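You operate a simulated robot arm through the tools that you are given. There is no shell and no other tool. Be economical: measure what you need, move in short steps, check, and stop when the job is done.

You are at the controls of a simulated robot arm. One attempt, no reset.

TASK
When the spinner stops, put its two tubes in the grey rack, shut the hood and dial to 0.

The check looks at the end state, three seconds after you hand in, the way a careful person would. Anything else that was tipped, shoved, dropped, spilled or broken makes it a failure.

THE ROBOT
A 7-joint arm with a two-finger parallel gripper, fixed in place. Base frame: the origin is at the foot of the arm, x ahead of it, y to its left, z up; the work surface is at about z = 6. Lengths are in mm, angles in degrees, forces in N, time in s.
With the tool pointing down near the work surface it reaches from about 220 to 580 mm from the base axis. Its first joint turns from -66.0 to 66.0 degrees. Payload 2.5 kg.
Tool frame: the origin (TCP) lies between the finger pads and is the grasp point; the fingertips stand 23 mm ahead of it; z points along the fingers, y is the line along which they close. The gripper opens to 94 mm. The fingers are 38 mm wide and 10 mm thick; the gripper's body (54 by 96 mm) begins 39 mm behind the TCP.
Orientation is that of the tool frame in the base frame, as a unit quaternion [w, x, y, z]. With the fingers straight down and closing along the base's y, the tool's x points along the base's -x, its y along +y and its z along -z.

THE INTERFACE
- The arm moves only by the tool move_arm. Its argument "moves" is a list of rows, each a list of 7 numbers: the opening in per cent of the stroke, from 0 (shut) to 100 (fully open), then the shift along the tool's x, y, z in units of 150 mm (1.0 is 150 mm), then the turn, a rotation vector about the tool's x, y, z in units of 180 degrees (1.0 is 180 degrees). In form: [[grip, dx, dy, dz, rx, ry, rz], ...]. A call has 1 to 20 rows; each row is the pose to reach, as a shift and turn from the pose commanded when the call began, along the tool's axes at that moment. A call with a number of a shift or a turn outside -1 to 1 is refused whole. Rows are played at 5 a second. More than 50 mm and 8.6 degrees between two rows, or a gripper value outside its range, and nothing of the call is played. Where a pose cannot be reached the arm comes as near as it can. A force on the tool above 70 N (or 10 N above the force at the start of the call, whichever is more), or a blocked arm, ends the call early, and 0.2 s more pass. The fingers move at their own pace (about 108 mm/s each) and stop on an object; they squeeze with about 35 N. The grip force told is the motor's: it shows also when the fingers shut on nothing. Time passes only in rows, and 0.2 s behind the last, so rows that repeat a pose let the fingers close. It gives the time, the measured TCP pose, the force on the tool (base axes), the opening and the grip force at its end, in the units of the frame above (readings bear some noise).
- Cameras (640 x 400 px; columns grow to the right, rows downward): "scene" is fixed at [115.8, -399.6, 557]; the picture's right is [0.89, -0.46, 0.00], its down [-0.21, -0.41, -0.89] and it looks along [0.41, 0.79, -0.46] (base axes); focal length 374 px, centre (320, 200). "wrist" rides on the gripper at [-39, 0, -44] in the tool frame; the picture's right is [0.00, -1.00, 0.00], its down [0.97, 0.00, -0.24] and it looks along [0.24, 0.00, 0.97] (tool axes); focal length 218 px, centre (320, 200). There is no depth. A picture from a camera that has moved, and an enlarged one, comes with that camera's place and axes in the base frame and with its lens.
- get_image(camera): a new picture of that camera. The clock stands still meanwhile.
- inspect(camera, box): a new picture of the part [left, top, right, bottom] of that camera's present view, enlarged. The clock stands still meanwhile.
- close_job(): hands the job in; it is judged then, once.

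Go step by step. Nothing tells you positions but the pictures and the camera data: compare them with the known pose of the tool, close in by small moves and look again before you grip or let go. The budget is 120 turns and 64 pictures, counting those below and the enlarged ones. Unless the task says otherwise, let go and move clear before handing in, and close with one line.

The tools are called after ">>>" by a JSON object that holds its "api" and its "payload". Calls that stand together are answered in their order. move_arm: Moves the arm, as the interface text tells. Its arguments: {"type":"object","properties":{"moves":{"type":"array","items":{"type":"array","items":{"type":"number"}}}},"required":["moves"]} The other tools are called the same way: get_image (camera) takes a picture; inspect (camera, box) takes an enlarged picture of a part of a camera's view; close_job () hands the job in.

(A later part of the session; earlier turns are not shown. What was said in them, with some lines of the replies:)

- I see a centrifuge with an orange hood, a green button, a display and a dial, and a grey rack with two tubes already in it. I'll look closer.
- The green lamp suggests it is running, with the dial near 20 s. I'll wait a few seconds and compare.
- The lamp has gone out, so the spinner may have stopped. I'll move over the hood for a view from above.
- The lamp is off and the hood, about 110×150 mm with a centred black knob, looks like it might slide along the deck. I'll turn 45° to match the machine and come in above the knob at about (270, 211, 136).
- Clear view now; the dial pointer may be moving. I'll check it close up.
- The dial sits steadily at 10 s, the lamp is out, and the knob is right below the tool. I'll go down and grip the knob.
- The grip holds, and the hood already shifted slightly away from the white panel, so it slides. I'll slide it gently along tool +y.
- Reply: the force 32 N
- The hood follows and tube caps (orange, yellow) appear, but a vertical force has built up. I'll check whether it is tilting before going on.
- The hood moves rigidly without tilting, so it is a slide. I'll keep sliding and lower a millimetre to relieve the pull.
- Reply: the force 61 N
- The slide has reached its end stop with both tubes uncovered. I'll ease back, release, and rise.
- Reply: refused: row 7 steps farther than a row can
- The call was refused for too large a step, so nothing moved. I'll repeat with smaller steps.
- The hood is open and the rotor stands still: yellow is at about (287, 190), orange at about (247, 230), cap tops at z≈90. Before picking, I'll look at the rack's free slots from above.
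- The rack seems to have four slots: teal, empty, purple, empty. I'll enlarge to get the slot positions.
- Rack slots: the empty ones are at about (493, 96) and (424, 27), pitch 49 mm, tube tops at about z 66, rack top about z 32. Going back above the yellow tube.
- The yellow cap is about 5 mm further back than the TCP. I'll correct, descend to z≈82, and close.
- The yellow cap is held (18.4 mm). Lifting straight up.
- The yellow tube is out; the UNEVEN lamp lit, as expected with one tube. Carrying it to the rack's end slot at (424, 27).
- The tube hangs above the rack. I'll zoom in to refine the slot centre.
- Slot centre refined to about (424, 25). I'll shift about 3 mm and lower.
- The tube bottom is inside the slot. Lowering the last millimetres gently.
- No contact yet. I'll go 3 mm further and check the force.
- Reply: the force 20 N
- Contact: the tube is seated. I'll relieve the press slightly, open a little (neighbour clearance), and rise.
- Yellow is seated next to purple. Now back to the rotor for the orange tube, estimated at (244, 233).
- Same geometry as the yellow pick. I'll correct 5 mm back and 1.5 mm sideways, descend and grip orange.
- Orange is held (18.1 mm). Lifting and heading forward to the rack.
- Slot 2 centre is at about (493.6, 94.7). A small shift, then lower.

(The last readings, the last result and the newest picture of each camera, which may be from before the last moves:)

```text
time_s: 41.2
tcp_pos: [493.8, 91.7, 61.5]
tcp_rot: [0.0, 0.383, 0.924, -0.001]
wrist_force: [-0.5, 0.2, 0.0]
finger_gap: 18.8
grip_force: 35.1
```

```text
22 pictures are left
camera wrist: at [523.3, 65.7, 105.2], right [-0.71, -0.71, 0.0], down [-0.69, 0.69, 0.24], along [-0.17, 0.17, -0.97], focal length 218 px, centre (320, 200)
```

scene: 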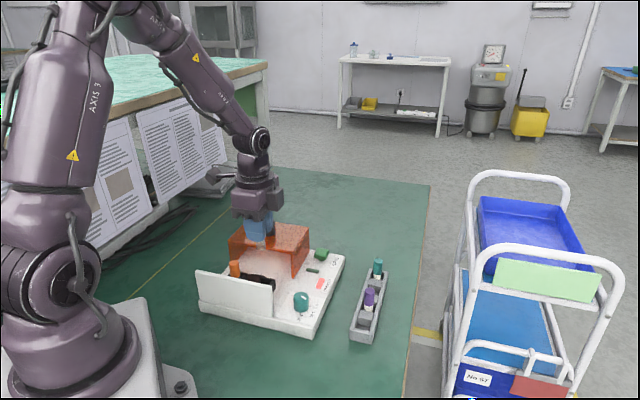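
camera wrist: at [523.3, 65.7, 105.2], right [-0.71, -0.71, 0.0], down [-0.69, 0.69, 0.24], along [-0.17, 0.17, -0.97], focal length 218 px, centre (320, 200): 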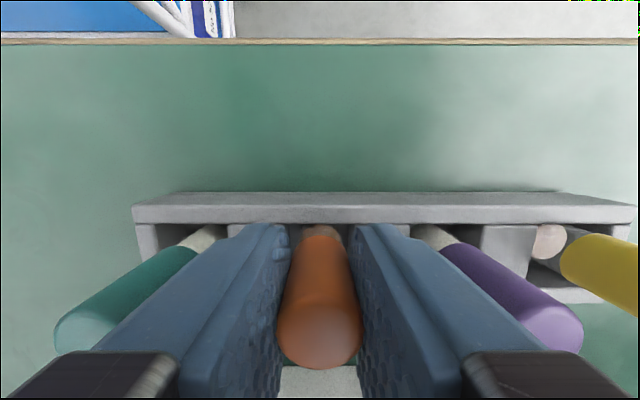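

The tube is in the slot without contact. Lowering the last few mm in small steps.

>>> {"api": "move_arm", "payload": {"moves": [[0, 0.008, 0.007, 0.01, 0, 0, 0], [0, 0.008, 0.007, 0.02, 0, 0, 0], [0, 0.008, 0.007, 0.029, 0, 0, 0], [0, 0.008, 0.007, 0.029, 0, 0, 0]]}}

```text
time_s: 42.2
tcp_pos: [495.1, 94.5, 58.7]
tcp_rot: [0.002, 0.382, 0.924, 0.002]
wrist_force: [-7.0, -1.7, 31.9]
finger_gap: 18.8
grip_force: 35.1
```

Seated (32 N contact). Relieve, open slightly, and rise.

>>> {"api": "move_arm", "payload": {"moves": [[0, 0, 0, -0.012, 0, 0, 0], [0, 0, 0, -0.012, 0, 0, 0], [36, 0, 0, -0.012, 0, 0, 0], [36, 0, 0, -0.012, 0, 0, 0], [36, 0, 0, -0.06, 0, 0, 0], [36, 0, 0, -0.2, 0, 0, 0], [36, 0, 0, -0.4, 0, 0, 0], [36, 0, 0, -0.7, 0, 0, 0], [36, 0, 0, -0.9, 0, 0, 0], [36, 0, 0, -0.9, 0, 0, 0]]}}

>>> {"api": "get_image", "payload": {"camera": "wrist"}}

>>> {"api": "inspect", "payload": {"camera": "scene", "box": [190, 210, 410, 350]}}

```text
time_s: 44.4
tcp_pos: [495.3, 93.5, 193.0]
tcp_rot: [0.0, 0.383, 0.924, -0.001]
wrist_force: [-0.5, 0.4, -0.6]
finger_gap: 33.9
grip_force: 0.0
```

```text
21 pictures are left
camera wrist: at [524.8, 67.9, 236.2], right [-0.71, -0.71, 0.0], down [-0.69, 0.69, 0.24], along [-0.17, 0.17, -0.97], focal length 218 px, centre (320, 200)
```

wrist: 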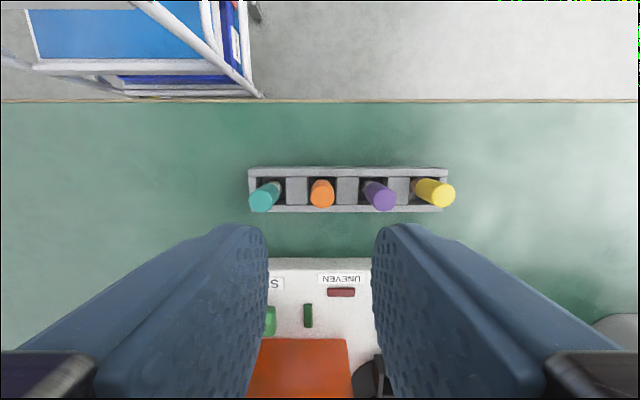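

```text
2.86 times, centred on (300, 280) of scene
camera zoom: at [115.7, -399.6, 557.0], right [0.89, -0.46, 0.0], down [-0.21, -0.41, -0.89], along [0.41, 0.79, -0.46], focal length 1070 px, centre (377, -29)
```

zoom: 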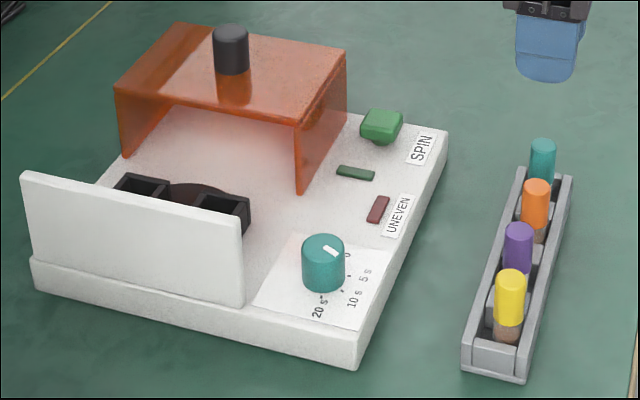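

Both tubes are racked and the UNEVEN lamp went out. Next: grip the hood knob again at about (338, 280).

>>> {"api": "move_arm", "payload": {"moves": [[60, 0.3, 0.03, 0, 0, 0, 0], [60, 0.6, 0.06, 0, 0, 0, 0], [60, 0.9, 0.09, 0, 0, 0, 0]]}}

>>> {"api": "move_arm", "payload": {"moves": [[60, 0.3, 0.02, 0, 0, 0, 0], [60, 0.6, 0.04, 0, 0, 0, 0], [60, 0.717, 0.05, 0, 0, 0, 0], [60, 0.717, 0.05, 0, 0, 0, 0], [60, 0.717, 0.05, 0, 0, 0, 0]]}}

>>> {"api": "get_image", "payload": {"camera": "wrist"}}

```text
time_s: 45.2
tcp_pos: [409.8, 201.1, 192.7]
tcp_rot: [0.001, 0.382, 0.924, 0.0]
wrist_force: [0.6, -0.8, -0.7]
finger_gap: 56.6
grip_force: 0.0
```

```text
time_s: 46.4
tcp_pos: [337.8, 280.4, 193.9]
tcp_rot: [0.0, 0.383, 0.924, 0.0]
wrist_force: [-0.3, 0.3, -0.4]
finger_gap: 56.4
grip_force: 0.1
```

```text
19 pictures are left
camera wrist: at [367.1, 254.4, 237.7], right [-0.71, -0.71, 0.0], down [-0.69, 0.69, 0.24], along [-0.17, 0.17, -0.97], focal length 218 px, centre (320, 200)
```

wrist: 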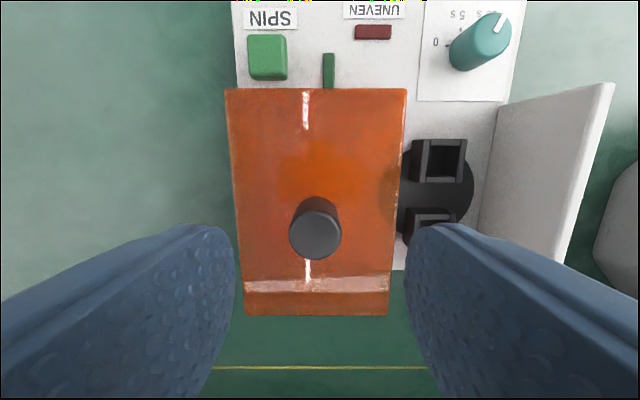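

Centred over the knob within 2 mm. Descend and grip.

>>> {"api": "move_arm", "payload": {"moves": [[60, 0.01, 0.012, 0.15, 0, 0, 0], [60, 0.01, 0.012, 0.3, 0, 0, 0], [60, 0.01, 0.012, 0.416, 0, 0, 0], [60, 0.01, 0.012, 0.416, 0, 0, 0], [0, 0.01, 0.012, 0.416, 0, 0, 0], [0, 0.01, 0.012, 0.416, 0, 0, 0], [0, 0.01, 0.012, 0.416, 0, 0, 0]]}}

>>> {"api": "move_arm", "payload": {"moves": [[0, 0, -0.05, 0, 0, 0, 0], [0, 0, -0.1, 0, 0, 0, 0], [0, 0, -0.15, 0, 0, 0, 0], [0, 0, -0.2, 0, 0, 0, 0], [0, 0, -0.25, 0, 0, 0, 0], [0, 0, -0.3, 0, 0, 0, 0], [0, 0, -0.35, 0, 0, 0, 0], [0, 0, -0.4, 0, 0, 0, 0], [0, 0, -0.45, 0, 0, 0, 0], [0, 0, -0.5, 0, 0, 0, 0], [0, 0, -0.55, 0, 0, 0, 0], [0, 0, -0.6, 0, 0, 0, 0], [0, 0, -0.6, 0, 0, 0, 0]]}}

>>> {"api": "inspect", "payload": {"camera": "scene", "box": [190, 210, 350, 330]}}

```text
time_s: 48.0
tcp_pos: [338.3, 281.8, 129.0]
tcp_rot: [0.0, 0.384, 0.923, 0.0]
wrist_force: [0.2, -0.6, -1.7]
finger_gap: 27.6
grip_force: 45.7
```

```text
time_s: 50.8
tcp_pos: [275.3, 217.5, 129.6]
tcp_rot: [0.001, 0.384, 0.924, -0.001]
wrist_force: [12.3, -13.1, -34.1]
finger_gap: 27.5
grip_force: 45.0
```

```text
3.33 times, centred on (270, 270) of scene
camera zoom: at [115.8, -399.5, 557.0], right [0.89, -0.46, 0.0], down [-0.21, -0.41, -0.89], along [0.41, 0.79, -0.46], focal length 1248 px, centre (487, -33)
```

zoom: 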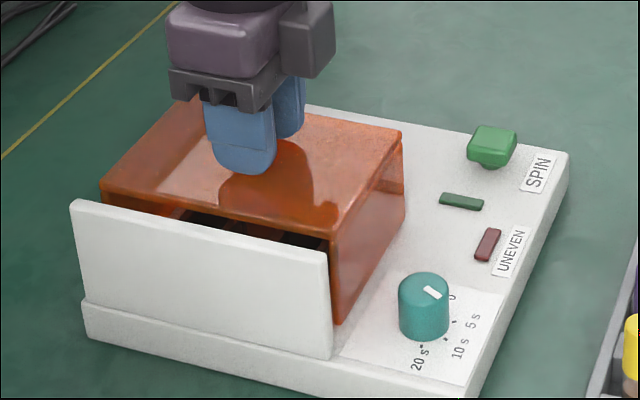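

Nearly shut, about 10 mm to go. Pushing gently to the panel.

>>> {"api": "move_arm", "payload": {"moves": [[0, 0, -0.02, 0, 0, 0, 0], [0, 0, -0.04, 0, 0, 0, 0], [0, 0, -0.06, 0, 0, 0, 0], [0, 0, -0.075, 0, 0, 0, 0], [0, 0, -0.09, 0, 0, 0, 0], [0, 0, -0.1, 0, 0, 0, 0], [0, 0, -0.1, 0, 0, 0, 0]]}}

>>> {"api": "inspect", "payload": {"camera": "scene", "box": [190, 210, 350, 330]}}

```text
time_s: 52.4
tcp_pos: [265.2, 209.1, 129.6]
tcp_rot: [0.002, 0.382, 0.924, 0.002]
wrist_force: [25.1, -3.6, -31.0]
finger_gap: 27.6
grip_force: 44.4
```

```text
3.33 times, centred on (270, 270) of scene
camera zoom: at [115.9, -399.5, 557.0], right [0.89, -0.46, 0.0], down [-0.21, -0.41, -0.89], along [0.41, 0.79, -0.46], focal length 1248 px, centre (487, -33)
```

zoom: 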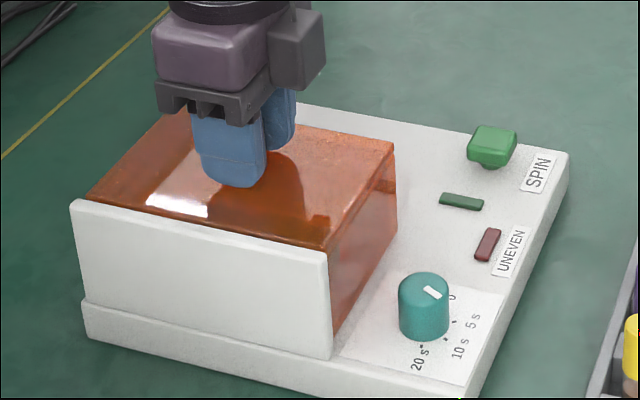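

The hood is against the panel with a small reaction force: shut. Release and rise, then look.

>>> {"api": "move_arm", "payload": {"moves": [[0, 0, 0, 0, 0, 0, 0], [60, 0, 0, 0, 0, 0, 0], [60, 0, 0, 0, 0, 0, 0], [60, 0, 0, -0.1, 0, 0, 0], [60, 0, 0, -0.3, 0, 0, 0], [60, 0, 0, -0.6, 0, 0, 0], [60, 0, 0, -0.8, 0, 0, 0], [60, 0, 0, -0.8, 0, 0, 0]]}}

>>> {"api": "get_image", "payload": {"camera": "wrist"}}

>>> {"api": "inspect", "payload": {"camera": "scene", "box": [190, 225, 350, 340]}}

```text
time_s: 54.2
tcp_pos: [261.3, 207.8, 250.3]
tcp_rot: [0.0, 0.382, 0.924, 0.0]
wrist_force: [0.0, -0.3, 0.8]
finger_gap: 56.2
grip_force: 0.0
```

```text
16 pictures are left
camera wrist: at [291.3, 181.3, 294.2], right [-0.71, -0.71, 0.0], down [-0.69, 0.69, 0.24], along [-0.17, 0.17, -0.97], focal length 218 px, centre (320, 200)
```

wrist: 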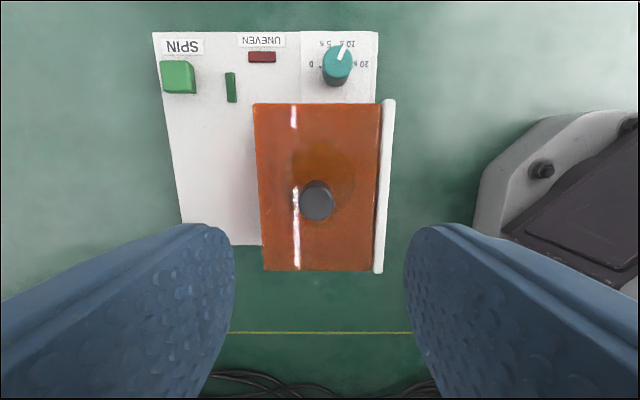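

```text
3.48 times, centred on (270, 282) of scene
camera zoom: at [115.7, -399.6, 557.0], right [0.89, -0.46, 0.0], down [-0.21, -0.41, -0.89], along [0.41, 0.79, -0.46], focal length 1303 px, centre (494, -87)
```

zoom: 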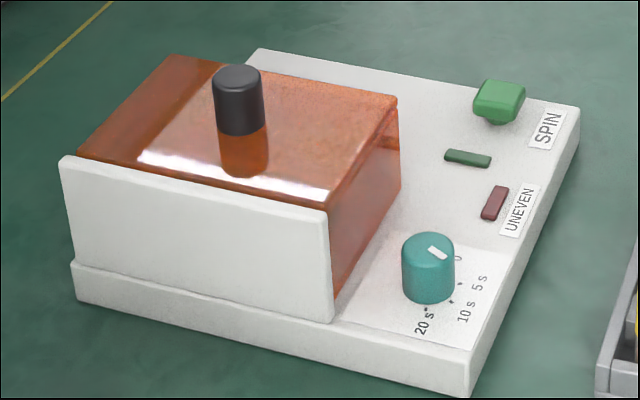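

The hood matches its original shut position. Now the dial: its top is at about (339, 111, 58), the pointer is at 10 s, and 0 needs about 120° anticlockwise seen from above. I'll move above it and look.

>>> {"api": "move_arm", "payload": {"moves": [[45, -0.27, -0.03, 0, 0, 0, 0], [45, -0.55, -0.06, 0, 0, 0, 0], [45, -0.823, -0.09, 0.1, 0, 0, 0], [45, -0.823, -0.09, 0.4, 0, 0, 0], [45, -0.823, -0.09, 0.7, 0, 0, 0], [45, -0.823, -0.09, 0.7, 0, 0, 0], [45, -0.823, -0.09, 0.7, 0, 0, 0]]}}

>>> {"api": "inspect", "payload": {"camera": "wrist", "box": [220, 150, 420, 275]}}

```text
time_s: 55.8
tcp_pos: [341.0, 110.4, 144.9]
tcp_rot: [0.001, 0.382, 0.924, 0.0]
wrist_force: [-0.1, 0.1, -0.3]
finger_gap: 42.0
grip_force: 0.0
```

```text
3.20 times, centred on (320, 212) of wrist
camera zoom: at [369.0, 84.4, 189.3], right [-0.71, -0.71, 0.0], down [-0.69, 0.69, 0.24], along [-0.17, 0.17, -0.97], focal length 698 px, centre (320, 160)
```

zoom: 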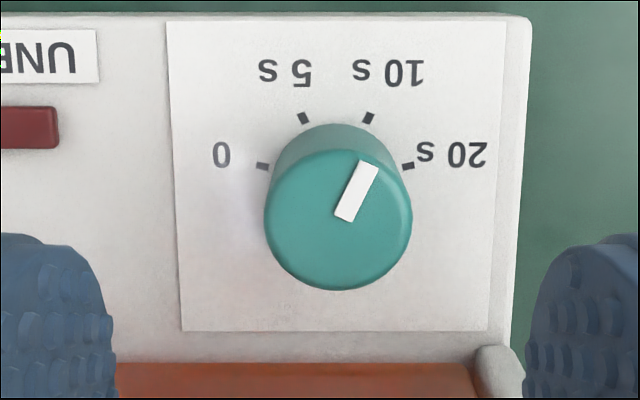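

Ticks are spaced at about 50° (0 at −75°, 10 s at +25°), so the pointer needs 100° anticlockwise. I'll centre, descend to z≈70 (gripper body above the hood), and grip.

>>> {"api": "move_arm", "payload": {"moves": [[45, 0.034, -0.022, 0.15, 0, 0, 0], [45, 0.034, -0.022, 0.3, 0, 0, 0], [45, 0.034, -0.022, 0.42, 0, 0, 0], [45, 0.034, -0.022, 0.5, 0, 0, 0], [45, 0.034, -0.022, 0.5, 0, 0, 0], [0, 0.034, -0.022, 0.5, 0, 0, 0], [0, 0.034, -0.022, 0.5, 0, 0, 0], [0, 0.034, -0.022, 0.5, 0, 0, 0]]}}

>>> {"api": "get_image", "payload": {"camera": "wrist"}}

>>> {"api": "inspect", "payload": {"camera": "scene", "box": [210, 220, 350, 340]}}

```text
time_s: 57.6
tcp_pos: [333.5, 112.5, 69.4]
tcp_rot: [0.0, 0.382, 0.924, 0.0]
wrist_force: [-6.5, -6.9, 2.1]
finger_gap: 29.6
grip_force: 44.7
```

```text
13 pictures are left
camera wrist: at [362.7, 85.9, 112.9], right [-0.71, -0.71, 0.0], down [-0.69, 0.69, 0.24], along [-0.17, 0.17, -0.97], focal length 218 px, centre (320, 200)
```

wrist: 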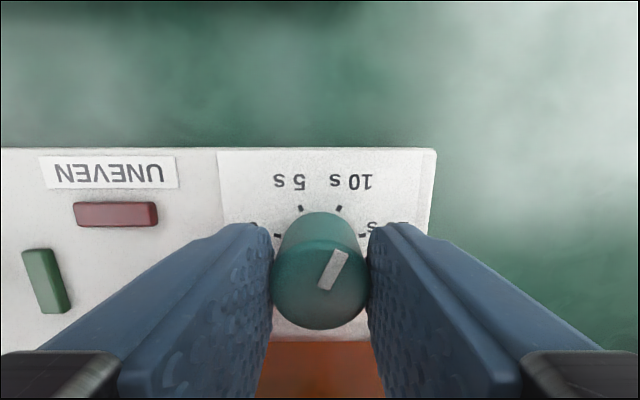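

```text
3.33 times, centred on (280, 280) of scene
camera zoom: at [115.7, -399.6, 557.0], right [0.89, -0.46, 0.0], down [-0.21, -0.41, -0.89], along [0.41, 0.79, -0.46], focal length 1248 px, centre (453, -67)
```

zoom: 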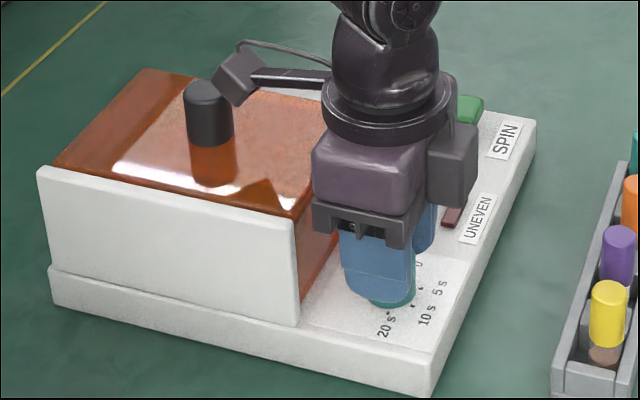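

The dial is gripped (29.6 mm) with body clear of the hood. Now turning it 100° anticlockwise.

>>> {"api": "move_arm", "payload": {"moves": [[0, 0, -0.006, 0, 0, 0, -0.042], [0, 0, -0.006, 0, 0, 0, -0.084], [0, 0, -0.006, 0, 0, 0, -0.126], [0, 0, -0.006, 0, 0, 0, -0.168], [0, 0, -0.006, 0, 0, 0, -0.21], [0, 0, -0.006, 0, 0, 0, -0.252], [0, 0, -0.006, 0, 0, 0, -0.294], [0, 0, -0.006, 0, 0, 0, -0.336], [0, 0, -0.006, 0, 0, 0, -0.378], [0, 0, -0.006, 0, 0, 0, -0.42], [0, 0, -0.006, 0, 0, 0, -0.462], [0, 0, -0.006, 0, 0, 0, -0.504], [0, 0, -0.006, 0, 0, 0, -0.546], [0, 0, -0.006, 0, 0, 0, -0.5556], [0, 0, -0.006, 0, 0, 0, -0.5556]]}}

>>> {"api": "get_image", "payload": {"camera": "wrist"}}

>>> {"api": "get_image", "payload": {"camera": "scene"}}

```text
time_s: 60.8
tcp_pos: [332.5, 112.8, 69.7]
tcp_rot: [0.0, -0.463, 0.886, 0.001]
wrist_force: [-16.8, 16.4, -14.8]
finger_gap: 29.6
grip_force: 44.8
```

```text
11 pictures are left
camera wrist: at [357.3, 146.4, 113.1], right [0.82, -0.57, 0.0], down [-0.55, -0.8, 0.24], along [-0.14, -0.2, -0.97], focal length 218 px, centre (320, 200)
```

wrist: 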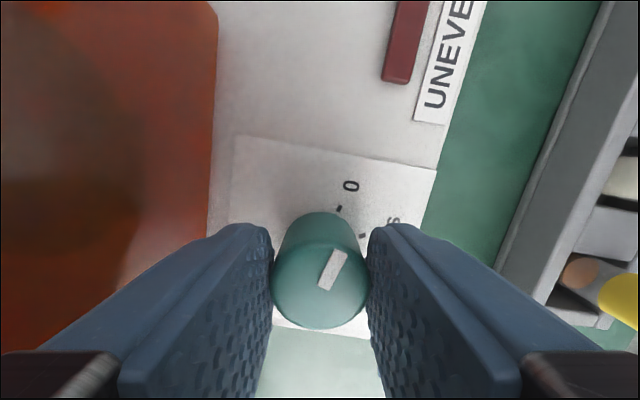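

```text
10 pictures are left
```

scene: 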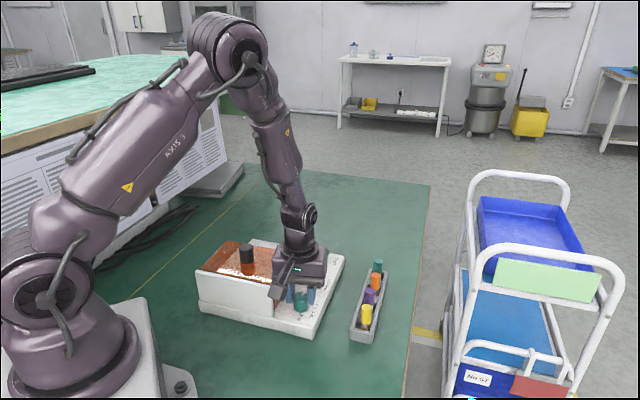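

The dial followed and the pointer lines up with the 0 tick. Releasing, rising, and checking.

>>> {"api": "move_arm", "payload": {"moves": [[42, 0, 0, 0, 0, 0, 0], [42, 0, 0, 0, 0, 0, 0], [42, 0, 0, -0.1, 0, 0, 0], [42, 0, 0, -0.3, 0, 0, 0], [42, 0, 0, -0.5, 0, 0, 0], [42, 0, 0, -0.8, 0, 0, 0], [42, 0, 0, -0.8, 0, 0, 0]]}}

>>> {"api": "inspect", "payload": {"camera": "wrist", "box": [200, 110, 440, 260]}}

>>> {"api": "inspect", "payload": {"camera": "scene", "box": [190, 220, 410, 350]}}

```text
time_s: 62.4
tcp_pos: [332.7, 110.7, 190.2]
tcp_rot: [0.0, -0.461, 0.888, 0.0]
wrist_force: [-0.4, 0.2, -0.1]
finger_gap: 39.2
grip_force: 0.2
```

```text
2.67 times, centred on (320, 185) of wrist
camera zoom: at [356.5, 144.6, 234.2], right [0.82, -0.57, 0.0], down [-0.56, -0.8, 0.24], along [-0.14, -0.2, -0.97], focal length 582 px, centre (320, 240)
```

zoom: 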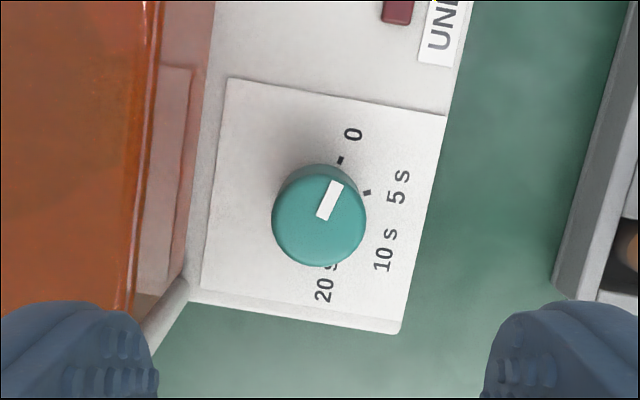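

```text
2.91 times, centred on (300, 285) of scene
camera zoom: at [115.7, -399.6, 557.0], right [0.89, -0.46, 0.0], down [-0.21, -0.41, -0.89], along [0.41, 0.79, -0.46], focal length 1090 px, centre (378, -47)
```

zoom: 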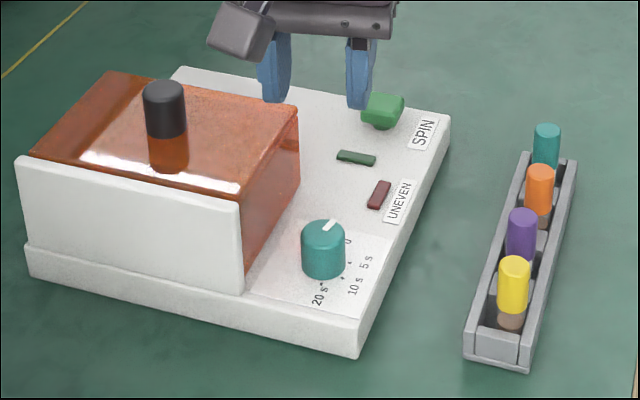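

Job's finished: both tubes are in the grey rack, the hood is shut, the dial points at 0, and the arm is clear.

>>> {"api": "close_job", "payload": {}}

```text
The job is handed in.
```

I waited until the spinner's run lamp went out, then moved its two tubes (yellow and orange) into the two free slots of the grey rack. The hood is shut and the dial is at 0. In the last pictures nothing else had moved, and I handed in with the arm clear.
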